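You operate a simulated robot arm through the tools that you are given. There is no shell and no other tool.

You are at the controls of a simulated robot arm. One attempt, no reset.

Task
Zero the counter, then pump about 200 ml of blue water into the jug.
Fine: dial at slow; read the amount on the display and switch off there.

Only the result counts: the job must be done as asked and must still hold three seconds after the hand-in. Knocking over, shifting, dropping, spilling or breaking anything else fails it.

Robot
A 7-joint arm with a two-finger parallel gripper, fixed in place. Base frame: the origin is at the foot of the arm, x ahead of it, y to its left, z up; the work surface is at about z = 860. Units: mm, degrees, N and s.
With the tool pointing down near the work surface it reaches from about 100 to 880 mm from the base axis. Its first joint turns from -115.0 to 115.0 degrees. Payload 3.91 kg.
The tool frame sits at the grasp point between the pads (the TCP): z along the fingers, y along the line on which they close. The tips reach 30 mm beyond it. The gripper opens to 110 mm. The fingers are 20 mm wide and 10 mm thick; the gripper's body (48 by 112 mm) begins 55 mm behind the TCP.
Orientation is that of the tool frame in the base frame, as [roll, pitch, yaw] about the fixed x, y, z axes, in that order (R = Rz(yaw) Ry(pitch) Rx(roll)). With the fingers straight down and closing along the base's y, the tool's x points along the base's -x, its y along +y and its z along -z.

Tools
- The arm moves only by the tool step_arm. Its arguments are lists of equal length, an entry for each row: "slide": the shift along the tool's x, y, z in units of 30 mm (1.0 is 30 mm), a list of three; "angular": the turn, a rotation vector about the tool's x, y, z in units of 6 degrees (1.0 is 6 degrees), a list of three. In form: {"slide": [[x, y, z], ...], "angular": [[rx, ry, rz], ...]}. A call has 1 to 20 rows; each row shifts and turns the commanded pose from where the row before left it, along the tool's axes as they then stand. "hand" is the gripper command, from -1 (shut) to 1 (fully open), values between in proportion, set as the call begins (left out, the last holds). A call with a number of a shift or a turn outside -1 to 1 is refused whole. Rows are played at 5 a second. More than 50 mm and 8.6 degrees between two rows, or a gripper value outside its range, and nothing of the call is played. Where a pose cannot be reached the arm comes as near as it can. A force on the tool above 40 N (or 10 N above the force at the start of the call, whichever is more), or a blocked arm, ends the call early, and 0.2 s more pass. Each finger travels about 153 mm/s and halts on what it meets, pressing with about 44 N; the grip force reading is that of the motor and also rises with nothing between the fingers. The clock runs only during rows and for 0.2 s after the last one: add rows that do not move to give the fingers time. The reply holds the time, the measured pose of the TCP, the force on the tool along the base axes, the opening and the grip force, in the units named above and with some noise, with the torque about the TCP (base axes, N m) and any sound that the robot's microphone picked up.
- Cameras (640 x 400 px; columns grow to the right, rows downward): "scene" is fixed at [401.4, -501.4, 1896.7]; the picture's right is [0.98, -0.20, 0.00], its down [-0.10, -0.51, -0.85] and it looks along [0.17, 0.84, -0.52] (base axes); focal length 349 px, centre (320, 200). "wrist" rides on the gripper at [72, 17, -103] in the tool frame; the picture's right is [-0.23, 0.97, 0.00], its down [-0.76, -0.18, -0.62] and it looks along [-0.61, -0.14, 0.78] (tool axes); focal length 222 px, centre (320, 200). There is no depth. A picture from a camera that has moved, and an enlarged one, comes with that camera's place and axes in the base frame and with its lens.
- snapshot(camera): a new picture of that camera. No time passes.
- lift_body(by): slides the trunk up (or, below 0, down) by that many mm; the arm rides with it, the base frame stays. It gives what a move gives, with no picture.
- zoom(camera, box): a new picture of the part [left, top, right, bottom] of that camera's present view, enlarged. No time passes.
- close_job(): hands the job in; it is judged then, once.

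Nothing tells you positions but the pictures and the camera data. Unless the task says otherwise, let go and move clear before handing in.

The tools are called after ">>>" by a JSON object that holds its "name" and its "arguments". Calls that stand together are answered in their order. step_arm: Moves the arm, as the interface text tells. Its arguments: {"type":"object","properties":{"slide":{"type":"array"},"angular":{"type":"array"},"hand":{"type":"number"}},"required":["slide","angular"]} The other tools are called the same way: lift_body (by) slides the trunk up or down; snapshot (camera) takes a picture; zoom (camera, box) takes an enlarged picture of a part of a camera's view; close_job () hands the job in.

At the start:

```text
clock: 0.0
eef_pos: [435.0, 257.2, 1453.4]
ee_rot: [-180.0, 0.0, -179.9]
force: [0.2, 0.3, -0.2]
torque: [0.01, 0.02, 0.03]
grip_width: 110.1
gripper_force: 0.0
trunk travel left (down, up): [-925.0, 65.0]
```

scene: 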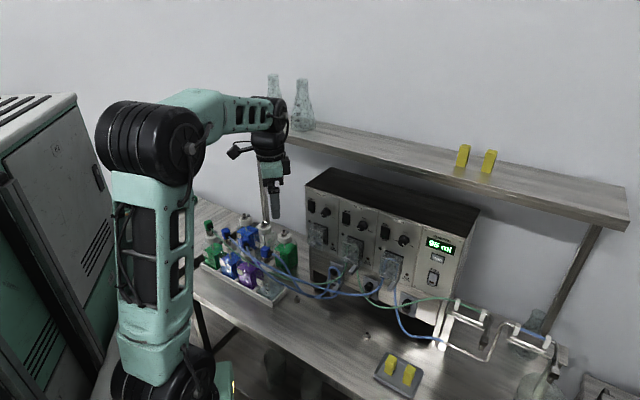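
wrist: 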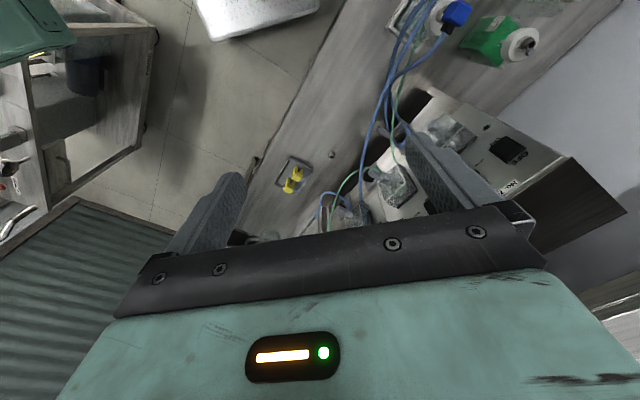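

I see a bench with a multi-channel pump unit, bottles in a tray, and tubing running to jugs at the right. I will zoom in to read the panel before moving.

>>> {"name": "zoom", "arguments": {"camera": "scene", "box": [290, 160, 490, 285]}}

>>> {"name": "zoom", "arguments": {"camera": "scene", "box": [290, 240, 450, 340]}}

>>> {"name": "zoom", "arguments": {"camera": "scene", "box": [420, 280, 640, 400]}}

>>> {"name": "zoom", "arguments": {"camera": "scene", "box": [180, 200, 340, 310]}}

```text
3.20 times, centred on (390, 222) of scene
camera zoom: at [401.4, -501.4, 1896.7], right [0.98, -0.2, 0.0], down [-0.1, -0.51, -0.85], along [0.17, 0.84, -0.52], focal length 1117 px, centre (96, 128)
```

zoom: 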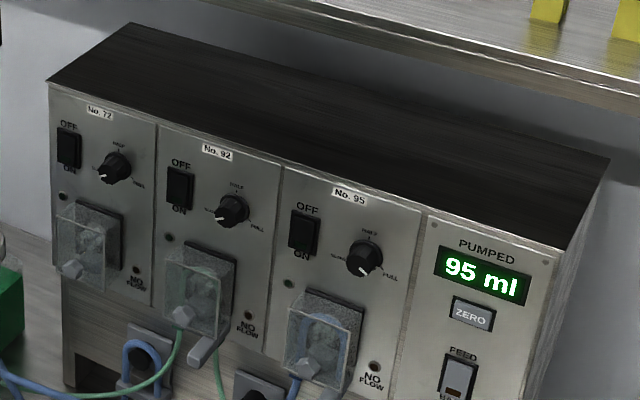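

```text
4.00 times, centred on (370, 290) of scene
camera zoom: at [401.4, -501.4, 1896.7], right [0.98, -0.2, 0.0], down [-0.1, -0.51, -0.85], along [0.17, 0.84, -0.52], focal length 1397 px, centre (120, -160)
```

zoom: 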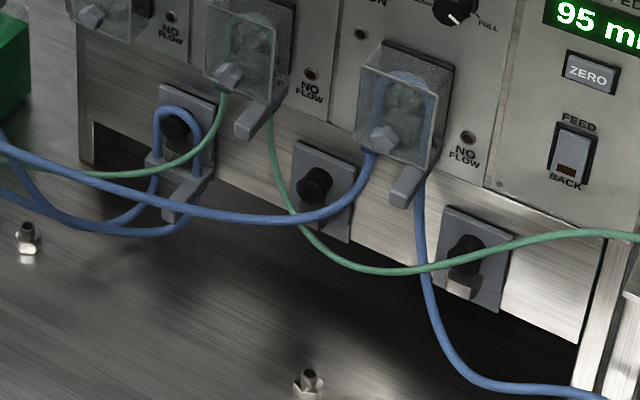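

```text
2.91 times, centred on (530, 340) of scene
camera zoom: at [401.4, -501.4, 1896.7], right [0.98, -0.2, 0.0], down [-0.1, -0.51, -0.85], along [0.17, 0.84, -0.52], focal length 1016 px, centre (-291, -207)
```

zoom: 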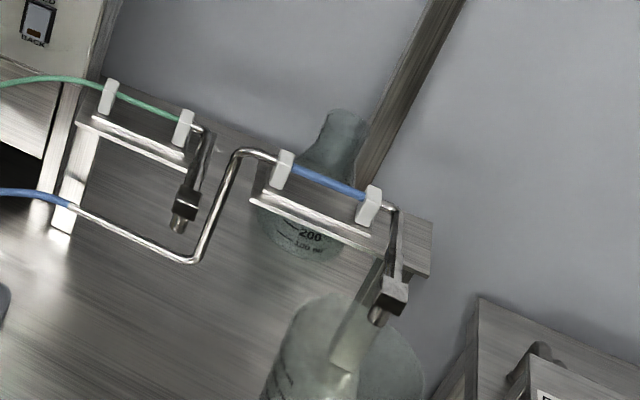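

```text
3.64 times, centred on (260, 255) of scene
camera zoom: at [401.4, -501.4, 1896.7], right [0.98, -0.2, 0.0], down [-0.1, -0.51, -0.85], along [0.17, 0.84, -0.52], focal length 1270 px, centre (538, 0)
```

zoom: 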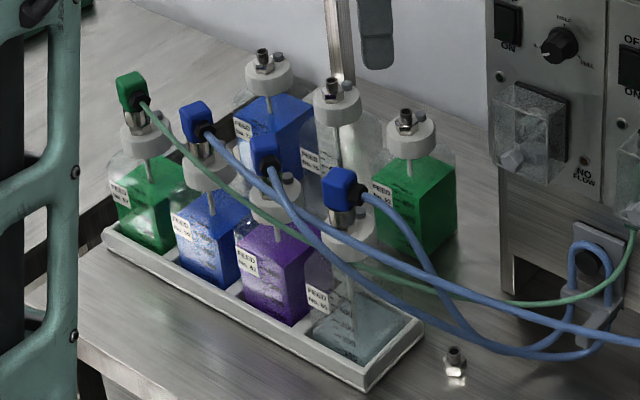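

The panel has three pumps (72, 92, 95), a display at 95 ml, a ZERO button and a FEED/BACK rocker. I need to see which tube comes from which bottle, so I will zoom closer.

>>> {"name": "zoom", "arguments": {"camera": "scene", "box": [200, 215, 260, 255]}}

>>> {"name": "zoom", "arguments": {"camera": "scene", "box": [240, 215, 300, 255]}}

>>> {"name": "zoom", "arguments": {"camera": "scene", "box": [220, 245, 300, 300]}}

>>> {"name": "zoom", "arguments": {"camera": "scene", "box": [260, 250, 340, 305]}}

>>> {"name": "zoom", "arguments": {"camera": "scene", "box": [320, 240, 400, 295]}}

>>> {"name": "zoom", "arguments": {"camera": "scene", "box": [365, 200, 465, 265]}}

>>> {"name": "zoom", "arguments": {"camera": "scene", "box": [360, 340, 440, 400]}}

>>> {"name": "zoom", "arguments": {"camera": "scene", "box": [500, 320, 640, 400]}}

```text
10.00 times, centred on (230, 235) of scene
camera zoom: at [401.4, -501.4, 1896.7], right [0.98, -0.2, 0.0], down [-0.1, -0.51, -0.85], along [0.17, 0.84, -0.52], focal length 3492 px, centre (1220, -150)
```

zoom: 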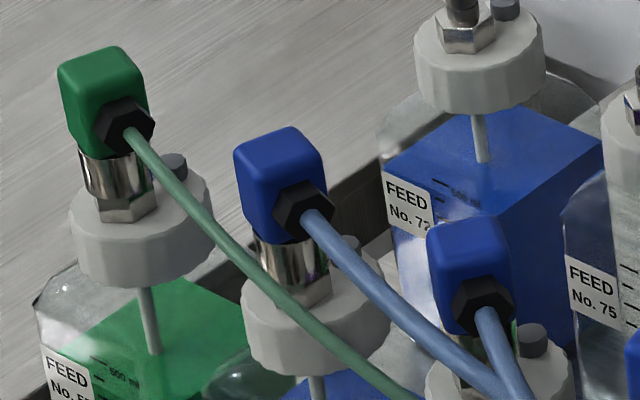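

```text
10.00 times, centred on (270, 235) of scene
camera zoom: at [401.4, -501.4, 1896.7], right [0.98, -0.2, 0.0], down [-0.1, -0.51, -0.85], along [0.17, 0.84, -0.52], focal length 3492 px, centre (820, -150)
```

zoom: 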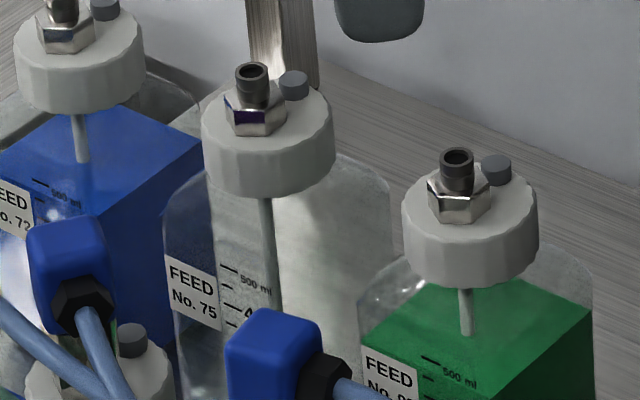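

```text
7.27 times, centred on (260, 272) of scene
camera zoom: at [401.4, -501.4, 1896.7], right [0.98, -0.2, 0.0], down [-0.1, -0.51, -0.85], along [0.17, 0.84, -0.52], focal length 2540 px, centre (756, -327)
```

zoom: 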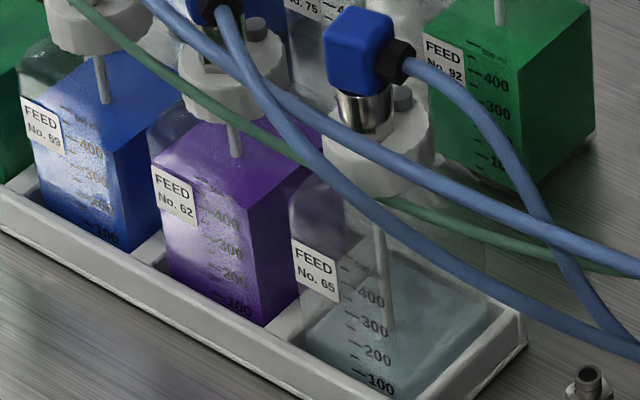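

```text
7.27 times, centred on (300, 278) of scene
camera zoom: at [401.4, -501.4, 1896.7], right [0.98, -0.2, 0.0], down [-0.1, -0.51, -0.85], along [0.17, 0.84, -0.52], focal length 2540 px, centre (466, -364)
```

zoom: 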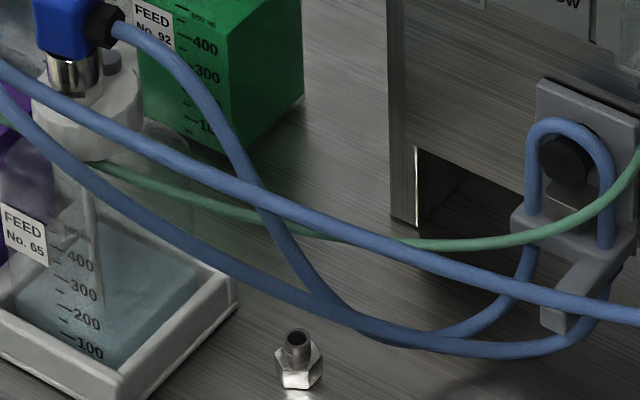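

```text
7.27 times, centred on (360, 268) of scene
camera zoom: at [401.4, -501.4, 1896.7], right [0.98, -0.2, 0.0], down [-0.1, -0.51, -0.85], along [0.17, 0.84, -0.52], focal length 2540 px, centre (29, -291)
```

zoom: 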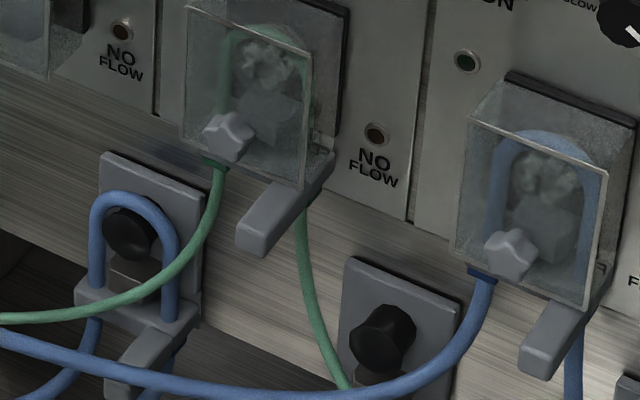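

```text
6.15 times, centred on (415, 232) of scene
camera zoom: at [401.4, -501.4, 1896.7], right [0.98, -0.2, 0.0], down [-0.1, -0.51, -0.85], along [0.17, 0.84, -0.52], focal length 2149 px, centre (-265, 0)
```

zoom: 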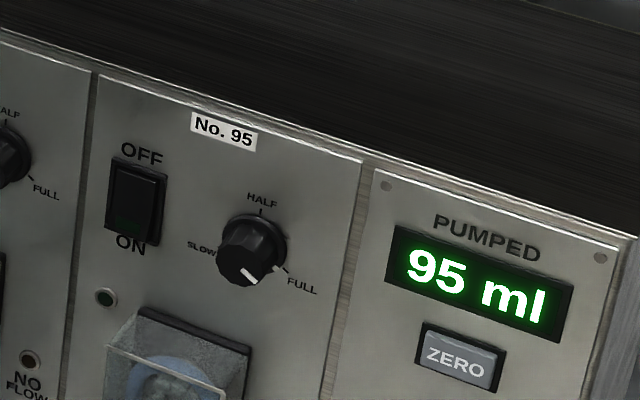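

```text
6.67 times, centred on (400, 370) of scene
camera zoom: at [401.4, -501.4, 1896.7], right [0.98, -0.2, 0.0], down [-0.1, -0.51, -0.85], along [0.17, 0.84, -0.52], focal length 2328 px, centre (-213, -933)
```

zoom: 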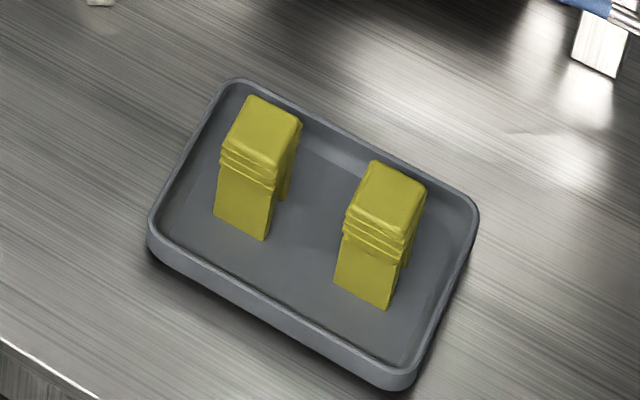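

```text
4.57 times, centred on (570, 360) of scene
camera zoom: at [401.4, -501.4, 1896.7], right [0.98, -0.2, 0.0], down [-0.1, -0.51, -0.85], along [0.17, 0.84, -0.52], focal length 1596 px, centre (-823, -531)
```

zoom: 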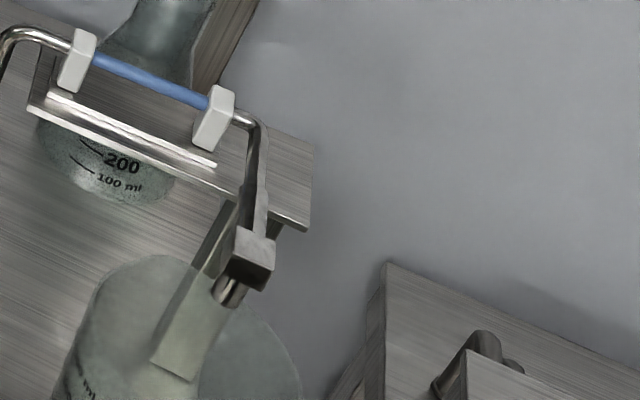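

Bottle No. 69 (blue) seems to feed pump 95, while 62 and 65 join in a loop on a spare holder. I will check the tube crossing, the rocker, the pump heads and the outlets.

>>> {"name": "zoom", "arguments": {"camera": "scene", "box": [240, 240, 280, 265]}}

>>> {"name": "zoom", "arguments": {"camera": "scene", "box": [290, 275, 340, 305]}}

>>> {"name": "zoom", "arguments": {"camera": "scene", "box": [415, 260, 455, 290]}}

>>> {"name": "zoom", "arguments": {"camera": "scene", "box": [370, 240, 420, 280]}}

>>> {"name": "zoom", "arguments": {"camera": "scene", "box": [300, 190, 360, 230]}}

>>> {"name": "zoom", "arguments": {"camera": "scene", "box": [380, 280, 480, 350]}}

>>> {"name": "zoom", "arguments": {"camera": "scene", "box": [300, 215, 345, 250]}}

>>> {"name": "zoom", "arguments": {"camera": "scene", "box": [440, 130, 520, 190]}}

```text
16.00 times, centred on (260, 252) of scene
camera zoom: at [401.4, -501.4, 1896.7], right [0.98, -0.2, 0.0], down [-0.1, -0.51, -0.85], along [0.17, 0.84, -0.52], focal length 5587 px, centre (1280, -640)
```

zoom: 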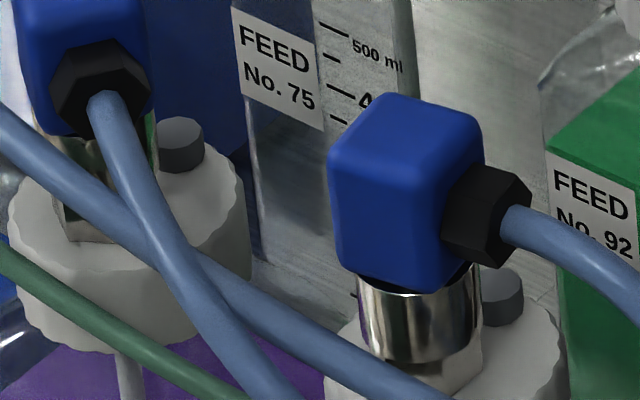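

```text
12.80 times, centred on (315, 290) of scene
camera zoom: at [401.4, -501.4, 1896.7], right [0.98, -0.2, 0.0], down [-0.1, -0.51, -0.85], along [0.17, 0.84, -0.52], focal length 4470 px, centre (384, -952)
```

zoom: 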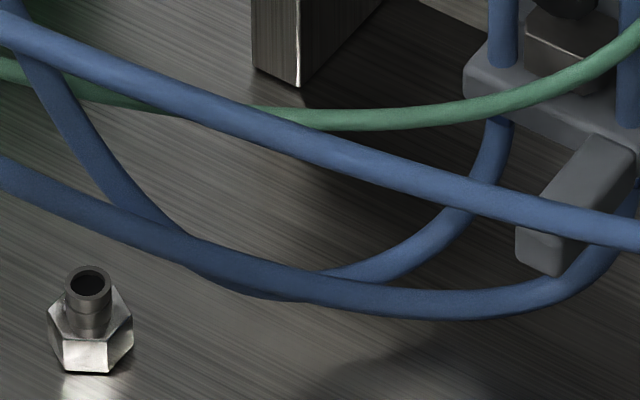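

```text
13.33 times, centred on (435, 275) of scene
camera zoom: at [401.4, -501.4, 1896.7], right [0.98, -0.2, 0.0], down [-0.1, -0.51, -0.85], along [0.17, 0.84, -0.52], focal length 4656 px, centre (-1213, -800)
```

zoom: 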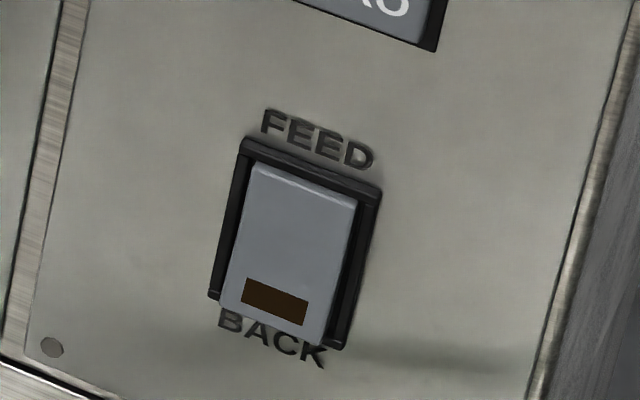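

```text
10.00 times, centred on (395, 260) of scene
camera zoom: at [401.4, -501.4, 1896.7], right [0.98, -0.2, 0.0], down [-0.1, -0.51, -0.85], along [0.17, 0.84, -0.52], focal length 3492 px, centre (-430, -400)
```

zoom: 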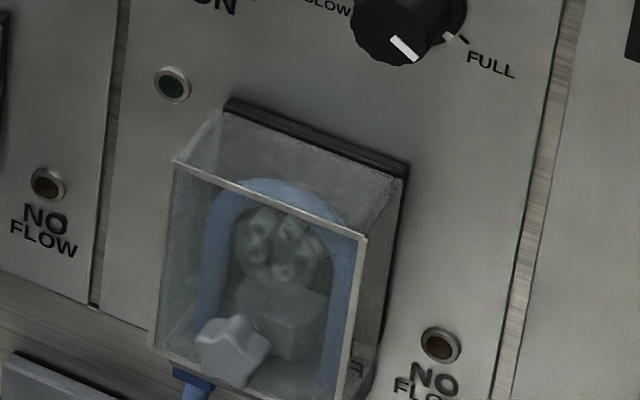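

```text
10.00 times, centred on (330, 210) of scene
camera zoom: at [401.4, -501.4, 1896.7], right [0.98, -0.2, 0.0], down [-0.1, -0.51, -0.85], along [0.17, 0.84, -0.52], focal length 3492 px, centre (220, 100)
```

zoom: 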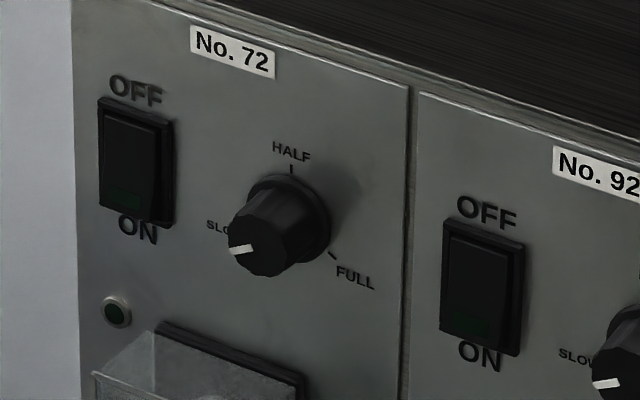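

```text
5.71 times, centred on (430, 315) of scene
camera zoom: at [401.4, -501.4, 1896.7], right [0.98, -0.2, 0.0], down [-0.1, -0.51, -0.85], along [0.17, 0.84, -0.52], focal length 1995 px, centre (-309, -457)
```

zoom: 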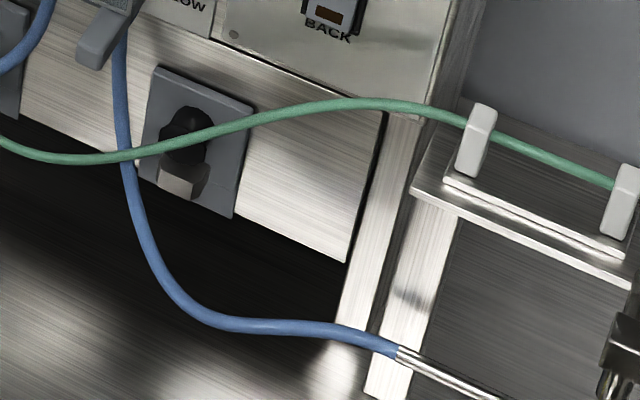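

```text
11.43 times, centred on (322, 232) of scene
camera zoom: at [401.4, -501.4, 1896.7], right [0.98, -0.2, 0.0], down [-0.1, -0.51, -0.85], along [0.17, 0.84, -0.52], focal length 3991 px, centre (291, -171)
```

zoom: 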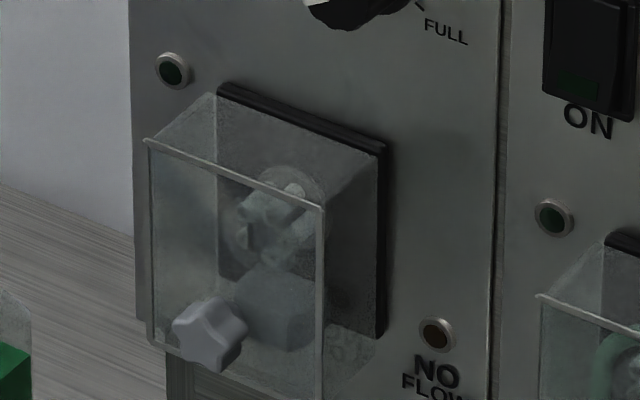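

```text
6.67 times, centred on (480, 160) of scene
camera zoom: at [401.4, -501.4, 1896.7], right [0.98, -0.2, 0.0], down [-0.1, -0.51, -0.85], along [0.17, 0.84, -0.52], focal length 2328 px, centre (-747, 467)
```

zoom: 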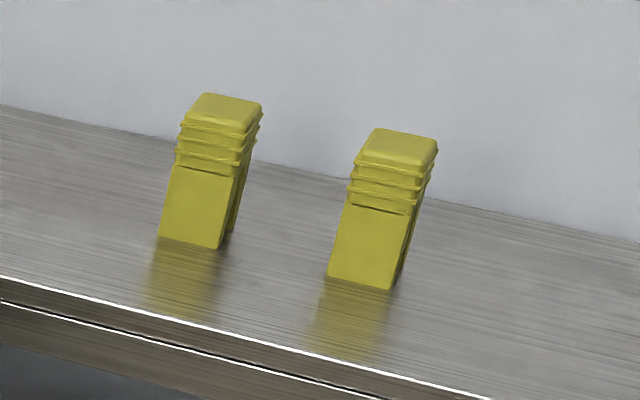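

The 69 tube passes under the 62 tube and runs on to pump 95, so pump 95 feeds blue to the spout at the right. All switches look off, the rocker is at FEED and dial 95 is at FULL. Next I use the wrist view to locate the panel.

>>> {"name": "zoom", "arguments": {"camera": "wrist", "box": [380, 60, 620, 210]}}

>>> {"name": "zoom", "arguments": {"camera": "wrist", "box": [260, 120, 440, 240]}}

```text
2.67 times, centred on (500, 135) of wrist
camera zoom: at [362.1, 274.2, 1556.1], right [0.23, 0.97, 0.0], down [0.76, -0.18, 0.62], along [0.61, -0.14, -0.78], focal length 592 px, centre (-160, 373)
```

zoom: 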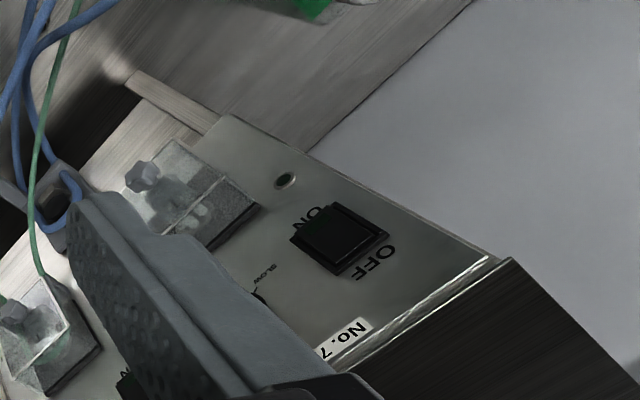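

```text
3.33 times, centred on (350, 180) of wrist
camera zoom: at [362.1, 274.2, 1556.1], right [0.23, 0.97, 0.0], down [0.76, -0.18, 0.62], along [0.61, -0.14, -0.78], focal length 740 px, centre (220, 267)
```

zoom: 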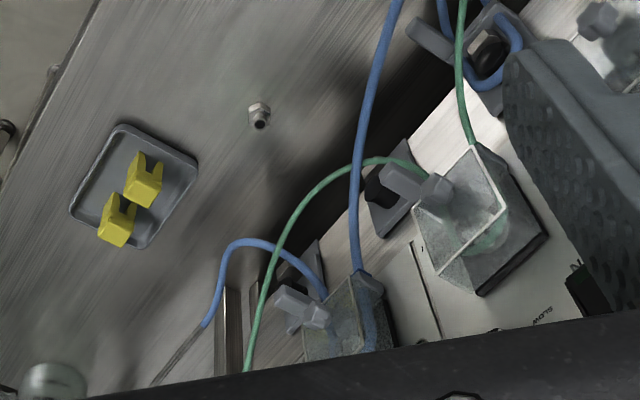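

The panel runs diagonally, facing about 46° from the base's x axis at roughly 796 mm, with ZERO near (912, 223, 1194), switch 95 near (789, 343, 1220) and knob 95 near (835, 298, 1219). I close the gripper and swing the tool horizontal in free space to face the panel.

>>> {"name": "step_arm", "arguments": {"slide": [[0, 0, 0], [0, 0, 0], [0, 0, 0], [0, 0, 0], [0, 0, 0], [0, 0, 0], [0, 0, 0], [0, 0, 0]], "angular": [[0, 0, -0.954], [0, 0, -0.954], [0, 0, -0.954], [0, 0, -0.954], [0, 0, -0.954], [0, 0, -0.954], [0, 0, -0.954], [0, 0, -0.954]], "hand": -1}}

```text
clock: 1.8
eef_pos: [434.1, 258.3, 1454.1]
ee_rot: [180.0, 0.0, -134.1]
force: [-1.1, -0.6, 0.0]
torque: [0.03, 0.01, -0.02]
grip_width: 0.1
gripper_force: 37.4
trunk travel left (down, up): [-925.0, 65.0]
```

The yaw went through cleanly; now I pitch the tool up 90° so the fingers point horizontally at the panel.

>>> {"name": "step_arm", "arguments": {"slide": [[0, 0, 0], [0, 0, 0], [0, 0, 0], [0, 0, 0], [0, 0, 0], [0, 0, 0], [0, 0, 0], [0, 0, 0], [0, 0, 0], [0, 0, 0], [0, 0, 0], [0, 0, 0], [0, 0, 0], [0, 0, 0], [0, 0, 0], [0, 0, 0]], "angular": [[0, -1, 0], [0, -1, 0], [0, -1, 0], [0, -1, 0], [0, -1, 0], [0, -1, 0], [0, -1, 0], [0, -1, 0], [0, -1, 0], [0, -1, 0], [0, -1, 0], [0, -1, 0], [0, -1, 0], [0, -1, 0], [0, -1, 0], [0, 0, 0]]}}

>>> {"name": "snapshot", "arguments": {"camera": "scene"}}

>>> {"name": "snapshot", "arguments": {"camera": "wrist"}}

```text
clock: 5.2
eef_pos: [444.8, 255.7, 1455.2]
ee_rot: [-166.3, 82.2, -123.6]
force: [0.3, -0.9, 0.6]
torque: [-0.02, 0.0, 0.03]
grip_width: 0.2
gripper_force: 38.1
out of reach, approached as far as the arm can: row 10, 11, 15
trunk travel left (down, up): [-925.0, 65.0]
```

```text
taken
```

scene: 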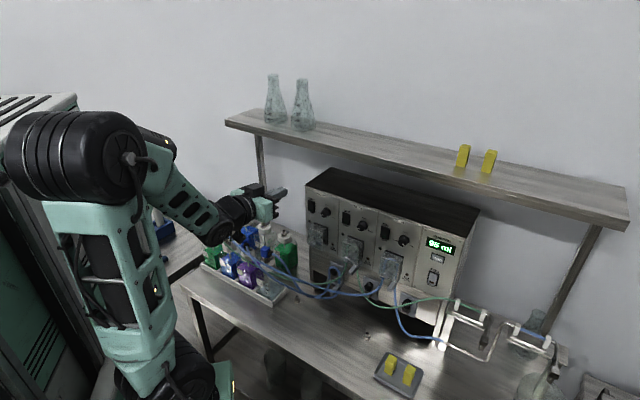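

```text
taken
camera wrist: at [352.3, 190.0, 1396.4], right [-0.65, 0.74, 0.19], down [-0.28, -0.46, 0.84], along [0.71, 0.49, 0.5], focal length 222 px, centre (320, 200)
```

wrist: 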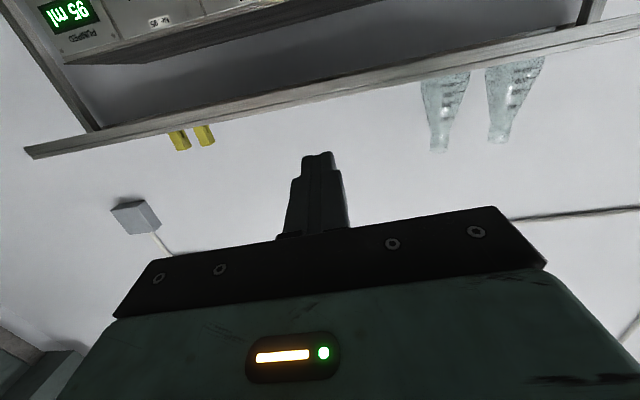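

The arm ran near a wrist limit while folded this close in, so the tool is about 8° off level. I move out in front of the panel toward the ZERO button, where there is more reach, and check the pose partway.

>>> {"name": "step_arm", "arguments": {"slide": [[0.58, -0.796, 0.3], [0.58, -0.796, 0.3], [0.58, -0.796, 0.3], [0.58, -0.796, 0.3], [0.58, -0.796, 0.3], [0.58, -0.796, 0.3], [0.58, -0.796, 0.3], [0.58, -0.796, 0.3], [0, 0, 0]], "angular": [[0, 0, 0], [0, 0, 0], [0, 0, 0], [0, 0, 0], [0, 0, 0], [0, 0, 0], [0, 0, 0], [0, 0, 0], [0, 0, 0]]}}

```text
clock: 7.2
eef_pos: [580.3, 203.6, 1365.6]
ee_rot: [-166.3, 82.2, -123.6]
force: [0.5, 0.1, 0.6]
torque: [0.02, 0.02, 0.01]
grip_width: 0.0
gripper_force: 37.9
out of reach, approached as far as the arm can: row 1, 2, 3, 4, 6, 7, 8
trunk travel left (down, up): [-925.0, 65.0]
```

The tool orientation is stuck about 8° nose-down because the forearm slopes down from a high elbow. Lowering the trunk will level the forearm, and there is open space beneath the arm here, so I lower it by 250 mm.

>>> {"name": "lift_body", "arguments": {"by": -250}}

>>> {"name": "snapshot", "arguments": {"camera": "scene"}}

```text
clock: 9.8
eef_pos: [579.6, 204.0, 1115.9]
ee_rot: [-166.2, 82.2, -123.5]
force: [0.4, 0.8, -0.4]
torque: [0.0, 0.02, 0.03]
grip_width: 0.1
gripper_force: 37.7
trunk travel left (down, up): [-675.0, 315.0]
```

```text
taken
```

scene: 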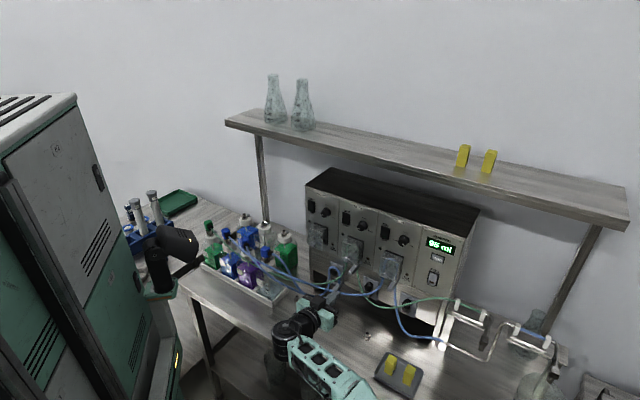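

The arm now sits elbow-out to the right with the forearm sloping up, and the panel and display are in clear view. I raise the tool to button height and check whether the commanded orientation is reached.

>>> {"name": "step_arm", "arguments": {"slide": [[-0.9, 0, 0], [-0.9, 0, 0], [-0.9, 0, 0], [0, 0, 0], [0, 0, 0]], "angular": [[0, 0, 0], [0, 0, 0], [0, 0, 0], [0, 0, 0], [0, 0, 0]]}}

```text
clock: 11.0
eef_pos: [589.1, 213.8, 1194.3]
ee_rot: [-166.0, 82.3, -123.4]
force: [-1.2, -0.3, 0.0]
torque: [-0.01, 0.0, 0.02]
grip_width: 0.3
gripper_force: 37.6
trunk travel left (down, up): [-675.0, 315.0]
```

The commanded pose matches the measured one, so I now correct the small orientation error to make the tool level and square to the panel.

>>> {"name": "step_arm", "arguments": {"slide": [[0, 0, 0], [0, 0, 0], [0, 0, 0]], "angular": [[-0.256, -0.634, 0.136], [-0.256, -0.634, 0.136], [0, 0, 0]]}}

>>> {"name": "snapshot", "arguments": {"camera": "wrist"}}

>>> {"name": "snapshot", "arguments": {"camera": "scene"}}

```text
clock: 11.8
eef_pos: [588.1, 212.2, 1195.8]
ee_rot: [-42.6, 89.9, 3.2]
force: [-0.7, 0.0, -0.5]
torque: [-0.03, 0.0, -0.01]
grip_width: 0.0
gripper_force: 37.6
trunk travel left (down, up): [-675.0, 315.0]
```

```text
taken
camera wrist: at [503.4, 150.6, 1122.6], right [-0.7, 0.68, 0.23], down [-0.31, -0.57, 0.76], along [0.65, 0.46, 0.61], focal length 222 px, centre (320, 200)
```

wrist: 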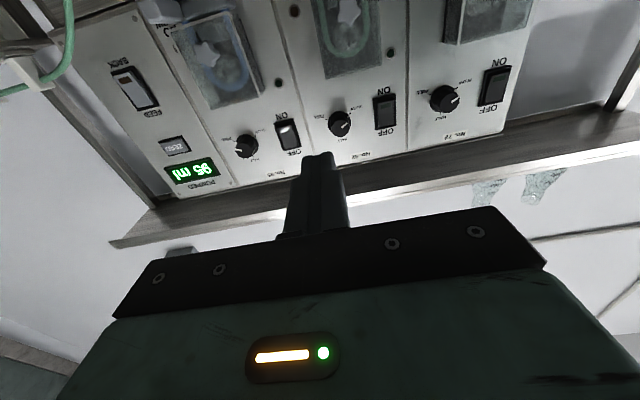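

```text
taken
```

scene: 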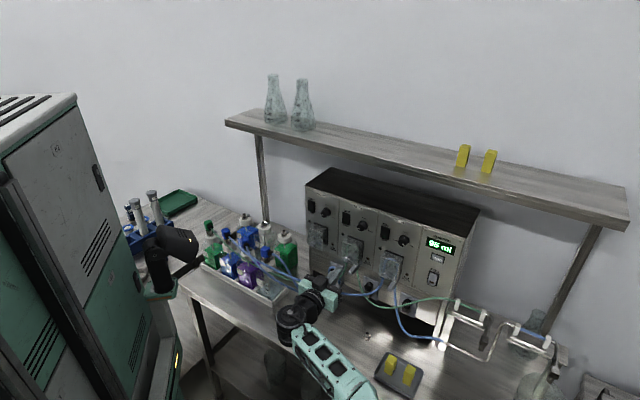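

The tool is now level and square to the panel, and the wrist camera sees the whole panel. I zoom the wrist view to triangulate ZERO, knob 95 and switch 95.

>>> {"name": "zoom", "arguments": {"camera": "wrist", "box": [100, 50, 260, 150]}}

>>> {"name": "zoom", "arguments": {"camera": "wrist", "box": [130, 110, 210, 190]}}

>>> {"name": "zoom", "arguments": {"camera": "wrist", "box": [210, 100, 320, 180]}}

>>> {"name": "zoom", "arguments": {"camera": "scene", "box": [365, 200, 465, 265]}}

>>> {"name": "zoom", "arguments": {"camera": "scene", "box": [290, 230, 390, 300]}}

```text
4.00 times, centred on (180, 100) of wrist
camera zoom: at [503.4, 150.6, 1122.6], right [-0.7, 0.68, 0.23], down [-0.31, -0.57, 0.76], along [0.65, 0.46, 0.61], focal length 888 px, centre (880, 600)
```

zoom: 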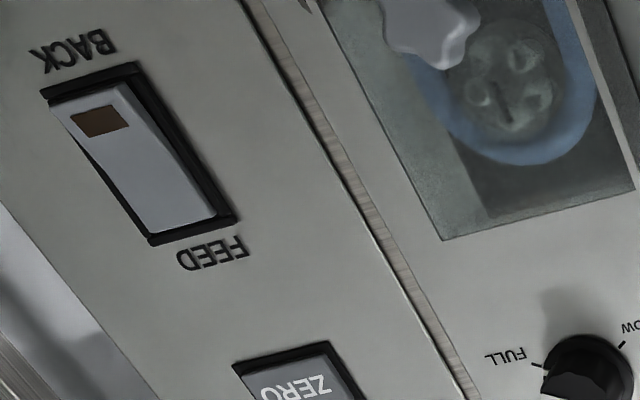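

```text
5.00 times, centred on (170, 150) of wrist
camera zoom: at [503.4, 150.6, 1122.6], right [-0.7, 0.68, 0.23], down [-0.31, -0.57, 0.76], along [0.65, 0.46, 0.61], focal length 1111 px, centre (1070, 450)
```

zoom: 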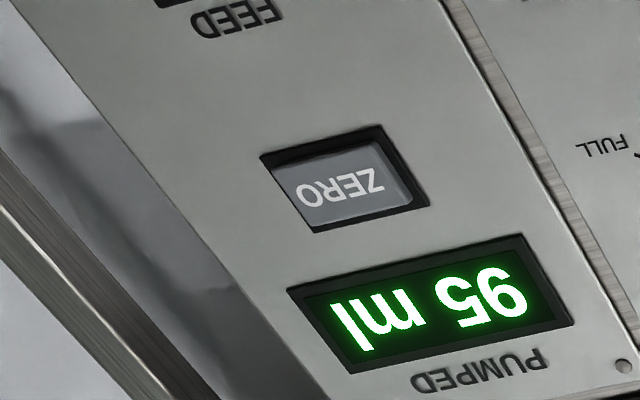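

```text
5.00 times, centred on (265, 140) of wrist
camera zoom: at [503.4, 150.6, 1122.6], right [-0.7, 0.68, 0.23], down [-0.31, -0.57, 0.76], along [0.65, 0.46, 0.61], focal length 1111 px, centre (595, 500)
```

zoom: 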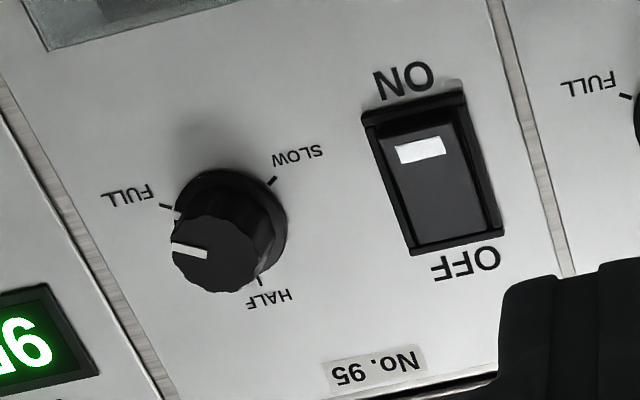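

```text
6.15 times, centred on (415, 232) of scene
camera zoom: at [401.4, -501.4, 1896.7], right [0.98, -0.2, 0.0], down [-0.1, -0.51, -0.85], along [0.17, 0.84, -0.52], focal length 2149 px, centre (-265, 0)
```

zoom: 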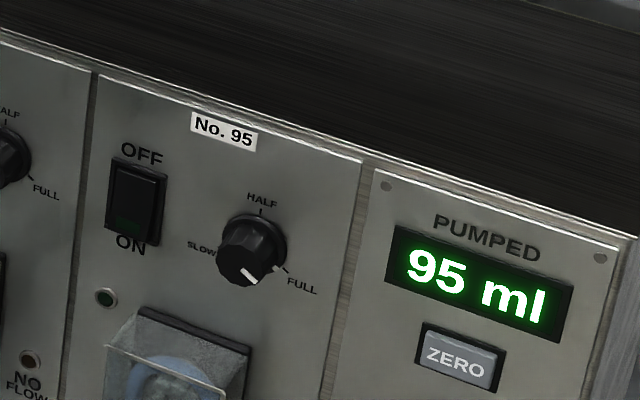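

```text
5.71 times, centred on (340, 265) of scene
camera zoom: at [401.4, -501.4, 1896.7], right [0.98, -0.2, 0.0], down [-0.1, -0.51, -0.85], along [0.17, 0.84, -0.52], focal length 1995 px, centre (206, -171)
```

zoom: 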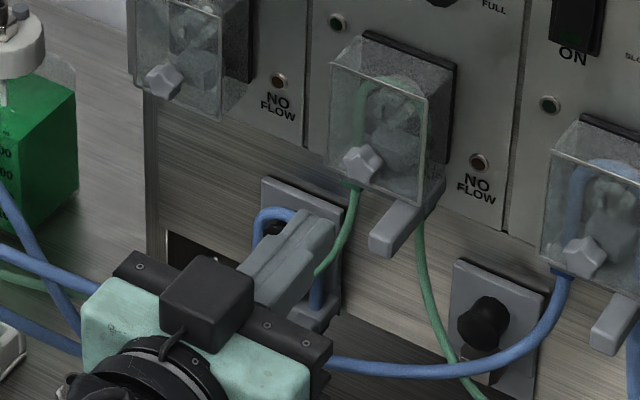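

Triangulation from both cameras agrees: panel face at about D = 772 mm along the heading, ZERO at height 1214, knob 95 and switch 95 at height ~1237. I slide sideways to stand in front of ZERO with the fingertips about 60 mm short.

>>> {"name": "step_arm", "arguments": {"slide": [[-0.0623, -0.763, 0.393], [-0.0623, -0.763, 0.393], [-0.0623, -0.763, 0.393], [-0.0623, -0.763, 0.393], [-0.0623, -0.763, 0.393], [-0.0623, -0.763, 0.393], [-0.0623, -0.763, 0.393], [-0.0623, -0.763, 0.393], [-0.0623, -0.763, 0.393], [-0.0623, -0.763, 0.393], [0, 0, 0], [0, 0, 0]], "angular": [[0, 0, 0], [0, 0, 0], [0, 0, 0], [0, 0, 0], [0, 0, 0], [0, 0, 0], [0, 0, 0], [0, 0, 0], [0, 0, 0], [0, 0, 0], [0, 0, 0], [0, 0, 0]]}}

>>> {"name": "snapshot", "arguments": {"camera": "wrist"}}

>>> {"name": "snapshot", "arguments": {"camera": "scene"}}

```text
clock: 14.4
eef_pos: [833.1, 137.2, 1214.6]
ee_rot: [40.8, 90.0, 86.5]
force: [0.7, 0.3, -0.2]
torque: [0.0, 0.0, 0.02]
grip_width: 0.1
gripper_force: 37.5
trunk travel left (down, up): [-675.0, 315.0]
```

```text
taken
camera wrist: at [748.6, 75.1, 1141.8], right [-0.7, 0.68, 0.23], down [-0.31, -0.57, 0.76], along [0.65, 0.46, 0.61], focal length 222 px, centre (320, 200)
```

wrist: 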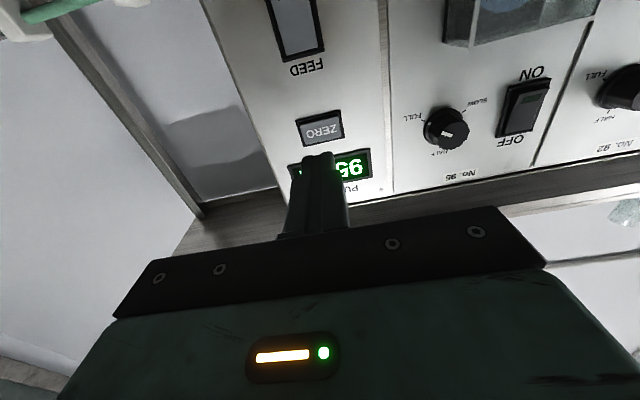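

```text
taken
```

scene: 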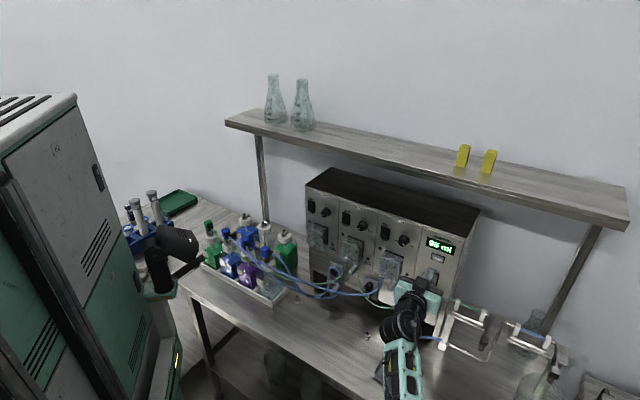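

The tool now stands in front of ZERO. I zoom both cameras to confirm the alignment before touching.

>>> {"name": "zoom", "arguments": {"camera": "wrist", "box": [250, 80, 410, 200]}}

>>> {"name": "zoom", "arguments": {"camera": "scene", "box": [380, 215, 480, 305]}}

```text
3.33 times, centred on (330, 140) of wrist
camera zoom: at [748.6, 75.1, 1141.8], right [-0.7, 0.68, 0.23], down [-0.31, -0.57, 0.76], along [0.65, 0.46, 0.61], focal length 740 px, centre (287, 400)
```

zoom: 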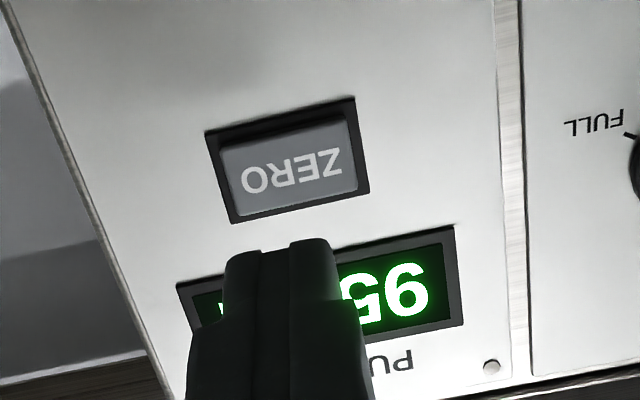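

```text
4.44 times, centred on (430, 260) of scene
camera zoom: at [401.4, -501.4, 1896.7], right [0.98, -0.2, 0.0], down [-0.1, -0.51, -0.85], along [0.17, 0.84, -0.52], focal length 1552 px, centre (-169, -67)
```

zoom: 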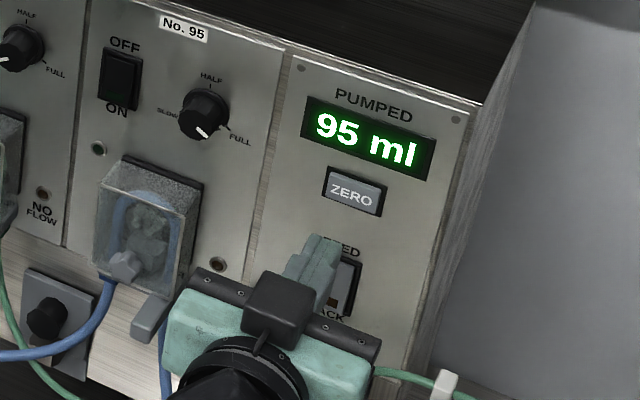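

Two wrist views agree on ZERO at D ≈ 771, u ≈ 503, height ≈ 1216, which is within 2 mm of my line. I approach and press gently in small steps, watching the force.

>>> {"name": "step_arm", "arguments": {"slide": [[-0.05, -0.057, 0.4], [0, 0, 0.4], [0, 0, 0.4], [0, 0, 0.4], [0, 0, 0.1], [0, 0, 0.05], [0, 0, 0.05], [0, 0, 0.05], [0, 0, 0.05], [0, 0, 0.05]], "angular": [[0, 0, 0], [0, 0, 0], [0, 0, 0], [0, 0, 0], [0, 0, 0], [0, 0, 0], [0, 0, 0], [0, 0, 0], [0, 0, 0], [0, 0, 0]]}}

>>> {"name": "zoom", "arguments": {"camera": "scene", "box": [380, 215, 480, 305]}}

>>> {"name": "zoom", "arguments": {"camera": "wrist", "box": [250, 80, 410, 200]}}

```text
clock: 16.6
eef_pos: [874.8, 179.8, 1217.1]
ee_rot: [9.6, 89.9, 55.3]
force: [-4.3, -3.3, -2.0]
torque: [-0.03, 0.01, 0.0]
grip_width: 0.3
gripper_force: 37.4
trunk travel left (down, up): [-675.0, 315.0]
heard: click
```

```text
4.44 times, centred on (430, 260) of scene
camera zoom: at [401.4, -501.4, 1896.7], right [0.98, -0.2, 0.0], down [-0.1, -0.51, -0.85], along [0.17, 0.84, -0.52], focal length 1552 px, centre (-169, -67)
```

zoom: 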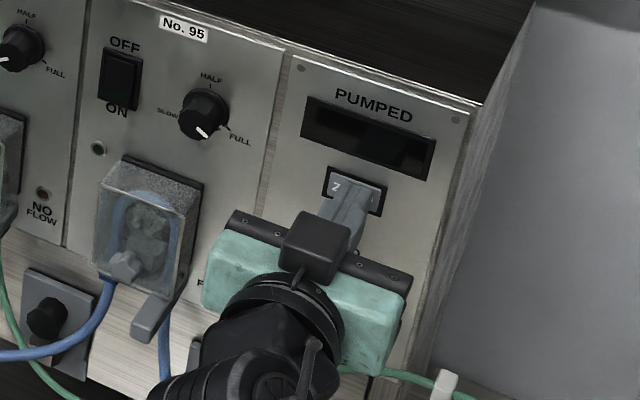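

```text
3.33 times, centred on (330, 140) of wrist
camera zoom: at [791.0, 116.6, 1143.8], right [-0.7, 0.68, 0.23], down [-0.31, -0.57, 0.76], along [0.65, 0.46, 0.61], focal length 740 px, centre (287, 400)
```

zoom: 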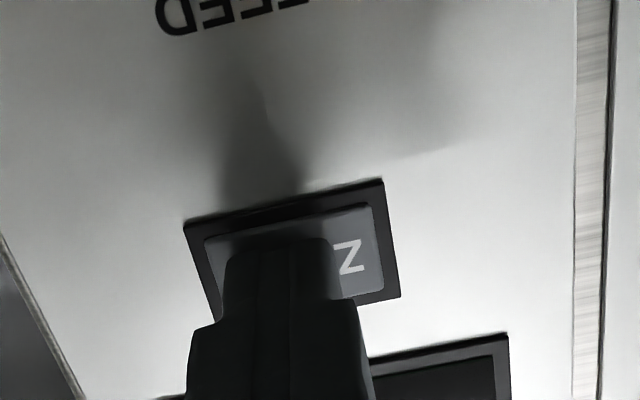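

The button clicked and the display went blank while held. I back off and check the reading.

>>> {"name": "step_arm", "arguments": {"slide": [[0, 0, -0.3], [0, 0, -0.6], [0, 0, -0.6], [0, 0, -0.5], [0, 0, 0]], "angular": [[0, 0, 0], [0, 0, 0], [0, 0, 0], [0, 0, 0], [0, 0, 0]]}}

>>> {"name": "zoom", "arguments": {"camera": "scene", "box": [380, 215, 480, 305]}}

```text
clock: 17.8
eef_pos: [832.2, 138.1, 1215.1]
ee_rot: [-22.9, 89.9, 23.1]
force: [0.2, -0.2, 0.3]
torque: [0.01, -0.02, 0.01]
grip_width: 0.1
gripper_force: 37.9
trunk travel left (down, up): [-675.0, 315.0]
```

```text
4.44 times, centred on (430, 260) of scene
camera zoom: at [401.4, -501.4, 1896.7], right [0.98, -0.2, 0.0], down [-0.1, -0.51, -0.85], along [0.17, 0.84, -0.52], focal length 1552 px, centre (-169, -67)
```

zoom: 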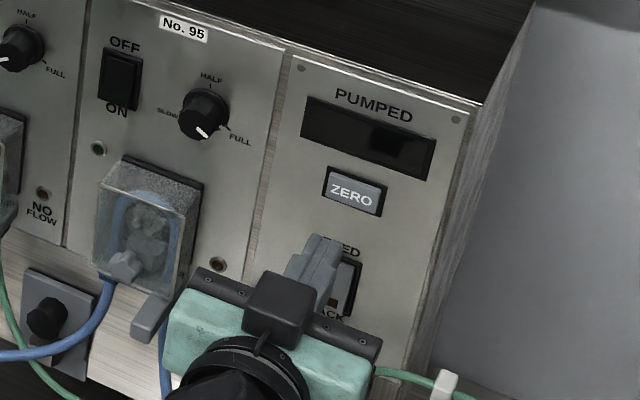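

The display is still dark after releasing. I wait a second without moving and look again.

>>> {"name": "step_arm", "arguments": {"slide": [[0, 0, 0], [0, 0, 0], [0, 0, 0], [0, 0, 0], [0, 0, 0]], "angular": [[0, 0, 0], [0, 0, 0], [0, 0, 0], [0, 0, 0], [0, 0, 0]]}}

>>> {"name": "zoom", "arguments": {"camera": "scene", "box": [415, 225, 475, 265]}}

>>> {"name": "zoom", "arguments": {"camera": "wrist", "box": [250, 80, 410, 200]}}

```text
clock: 19.0
eef_pos: [833.4, 137.1, 1215.5]
ee_rot: [20.9, 90.0, 66.8]
force: [-0.1, 0.1, 0.2]
torque: [0.02, 0.01, 0.0]
grip_width: 0.2
gripper_force: 38.0
trunk travel left (down, up): [-675.0, 315.0]
```

```text
10.00 times, centred on (445, 245) of scene
camera zoom: at [401.4, -501.4, 1896.7], right [0.98, -0.2, 0.0], down [-0.1, -0.51, -0.85], along [0.17, 0.84, -0.52], focal length 3492 px, centre (-930, -250)
```

zoom: 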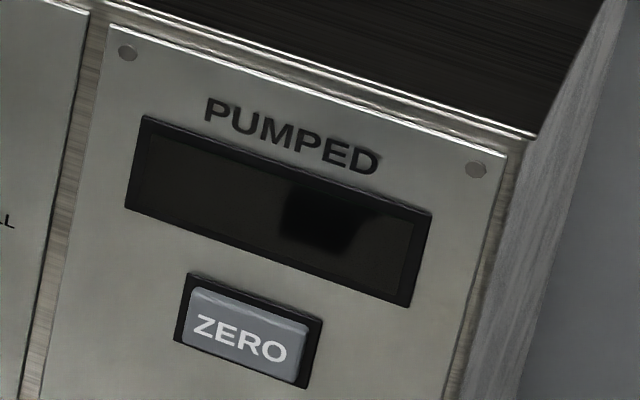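

```text
3.33 times, centred on (330, 140) of wrist
camera zoom: at [749.2, 75.0, 1142.0], right [-0.7, 0.68, 0.23], down [-0.31, -0.57, 0.76], along [0.65, 0.46, 0.61], focal length 740 px, centre (287, 400)
```

zoom: 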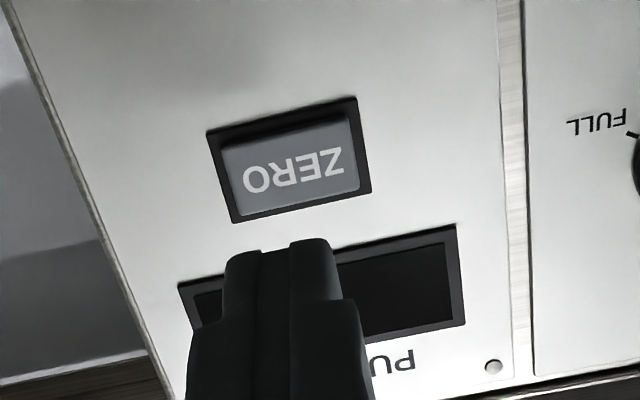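

The display has gone blank after the reset click, which may simply be how it shows zero; I will verify that it counts from zero when the pump starts. Next I move in front of knob 95 and open the fingers to about 50 mm.

>>> {"name": "step_arm", "arguments": {"slide": [[-0.12, 0.592, 0], [-0.12, 0.592, 0], [-0.12, 0.592, 0], [-0.12, 0.592, 0], [-0.12, 0.592, 0], [-0.117, 0.59, 0], [0, 0, 0], [0, 0, 0]], "angular": [[0, 0, 0], [0, 0, 0], [0, 0, 0], [0, 0, 0], [0, 0, 0], [0, 0, 0], [0, 0, 0], [0, 0, 0]], "hand": -0.09}}

>>> {"name": "snapshot", "arguments": {"camera": "wrist"}}

>>> {"name": "zoom", "arguments": {"camera": "wrist", "box": [230, 80, 410, 200]}}

>>> {"name": "zoom", "arguments": {"camera": "scene", "box": [355, 205, 475, 295]}}

```text
clock: 20.8
eef_pos: [755.6, 211.7, 1239.8]
ee_rot: [-154.5, 90.0, -108.7]
force: [-0.1, -0.5, 0.1]
torque: [0.04, 0.04, 0.03]
grip_width: 49.9
gripper_force: 0.1
trunk travel left (down, up): [-675.0, 315.0]
```

```text
taken
camera wrist: at [671.8, 149.5, 1165.8], right [-0.7, 0.68, 0.23], down [-0.31, -0.57, 0.76], along [0.65, 0.46, 0.61], focal length 222 px, centre (320, 200)
```

wrist: 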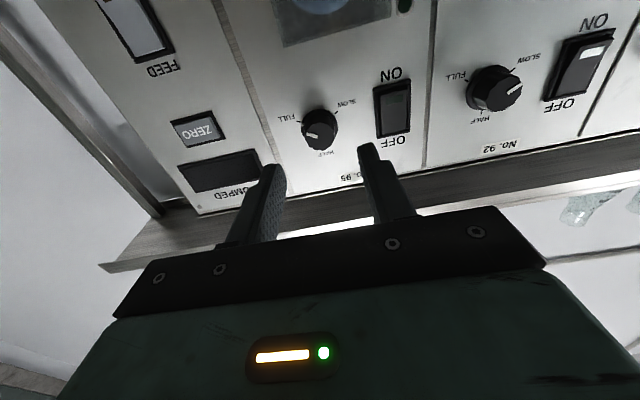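

```text
3.33 times, centred on (320, 140) of wrist
camera zoom: at [671.8, 149.5, 1165.8], right [-0.7, 0.68, 0.23], down [-0.31, -0.57, 0.76], along [0.65, 0.46, 0.61], focal length 740 px, centre (320, 400)
```

zoom: 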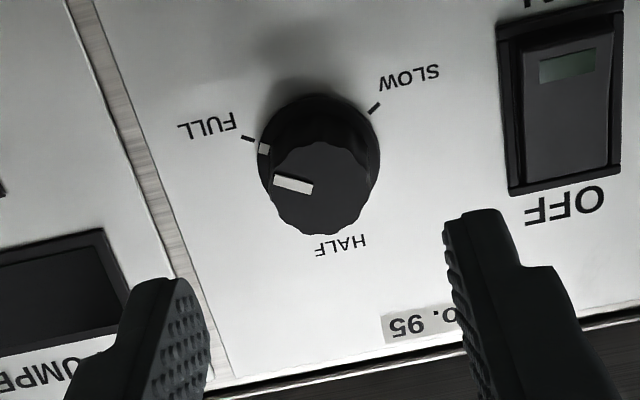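

```text
4.44 times, centred on (415, 250) of scene
camera zoom: at [401.4, -501.4, 1896.7], right [0.98, -0.2, 0.0], down [-0.1, -0.51, -0.85], along [0.17, 0.84, -0.52], focal length 1552 px, centre (-102, -22)
```

zoom: 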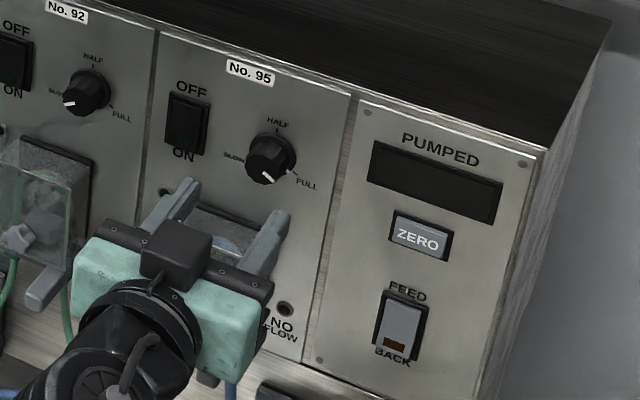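

Knob 95 is centred at u ≈ 394, height ≈ 1236, about 33 mm wide, standing 20 mm out; FULL and SLOW lie at about ±118° from the top. I pre-rotate the hand by +120° in free space to see how much wrist travel there is for the turn to SLOW.

>>> {"name": "step_arm", "arguments": {"slide": [[0.05, 0, 0], [0, 0, 0], [0, 0, 0], [0, 0, 0], [0, 0, 0], [0, 0, 0], [0, 0, 0], [0, 0, 0], [0, 0, 0], [0, 0, 0], [0, 0, 0], [0, 0, 0], [0, 0, 0], [0, 0, 0], [0, 0, 0], [0, 0, 0], [0, 0, 0], [0, 0, 0], [0, 0, 0], [0, 0, 0]], "angular": [[0, 0, 1], [0, 0, 1], [0, 0, 1], [0, 0, 1], [0, 0, 1], [0, 0, 1], [0, 0, 1], [0, 0, 1], [0, 0, 1], [0, 0, 1], [0, 0, 1], [0, 0, 1], [0, 0, 1], [0, 0, 1], [0, 0, 1], [0, 0, 1], [0, 0, 1], [0, 0, 1], [0, 0, 1], [0, 0, 1]]}}

>>> {"name": "snapshot", "arguments": {"camera": "wrist"}}

>>> {"name": "snapshot", "arguments": {"camera": "scene"}}

```text
clock: 25.0
eef_pos: [757.8, 210.0, 1238.5]
ee_rot: [90.0, -30.1, 135.8]
force: [0.5, 0.1, 0.5]
torque: [0.01, -0.02, 0.0]
grip_width: 50.3
gripper_force: 0.1
trunk travel left (down, up): [-675.0, 315.0]
```

```text
taken
camera wrist: at [645.5, 173.8, 1287.3], right [0.49, -0.48, 0.73], down [-0.03, -0.84, -0.54], along [0.87, 0.24, -0.43], focal length 222 px, centre (320, 200)
```

wrist: 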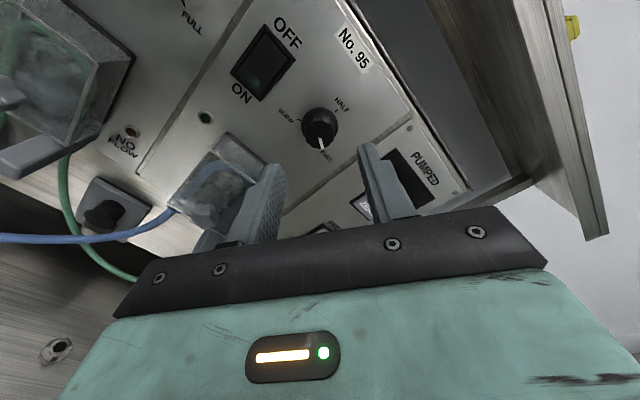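

```text
taken
```

scene: 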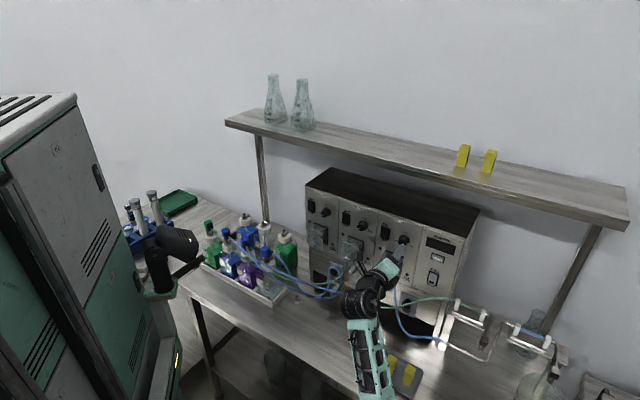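

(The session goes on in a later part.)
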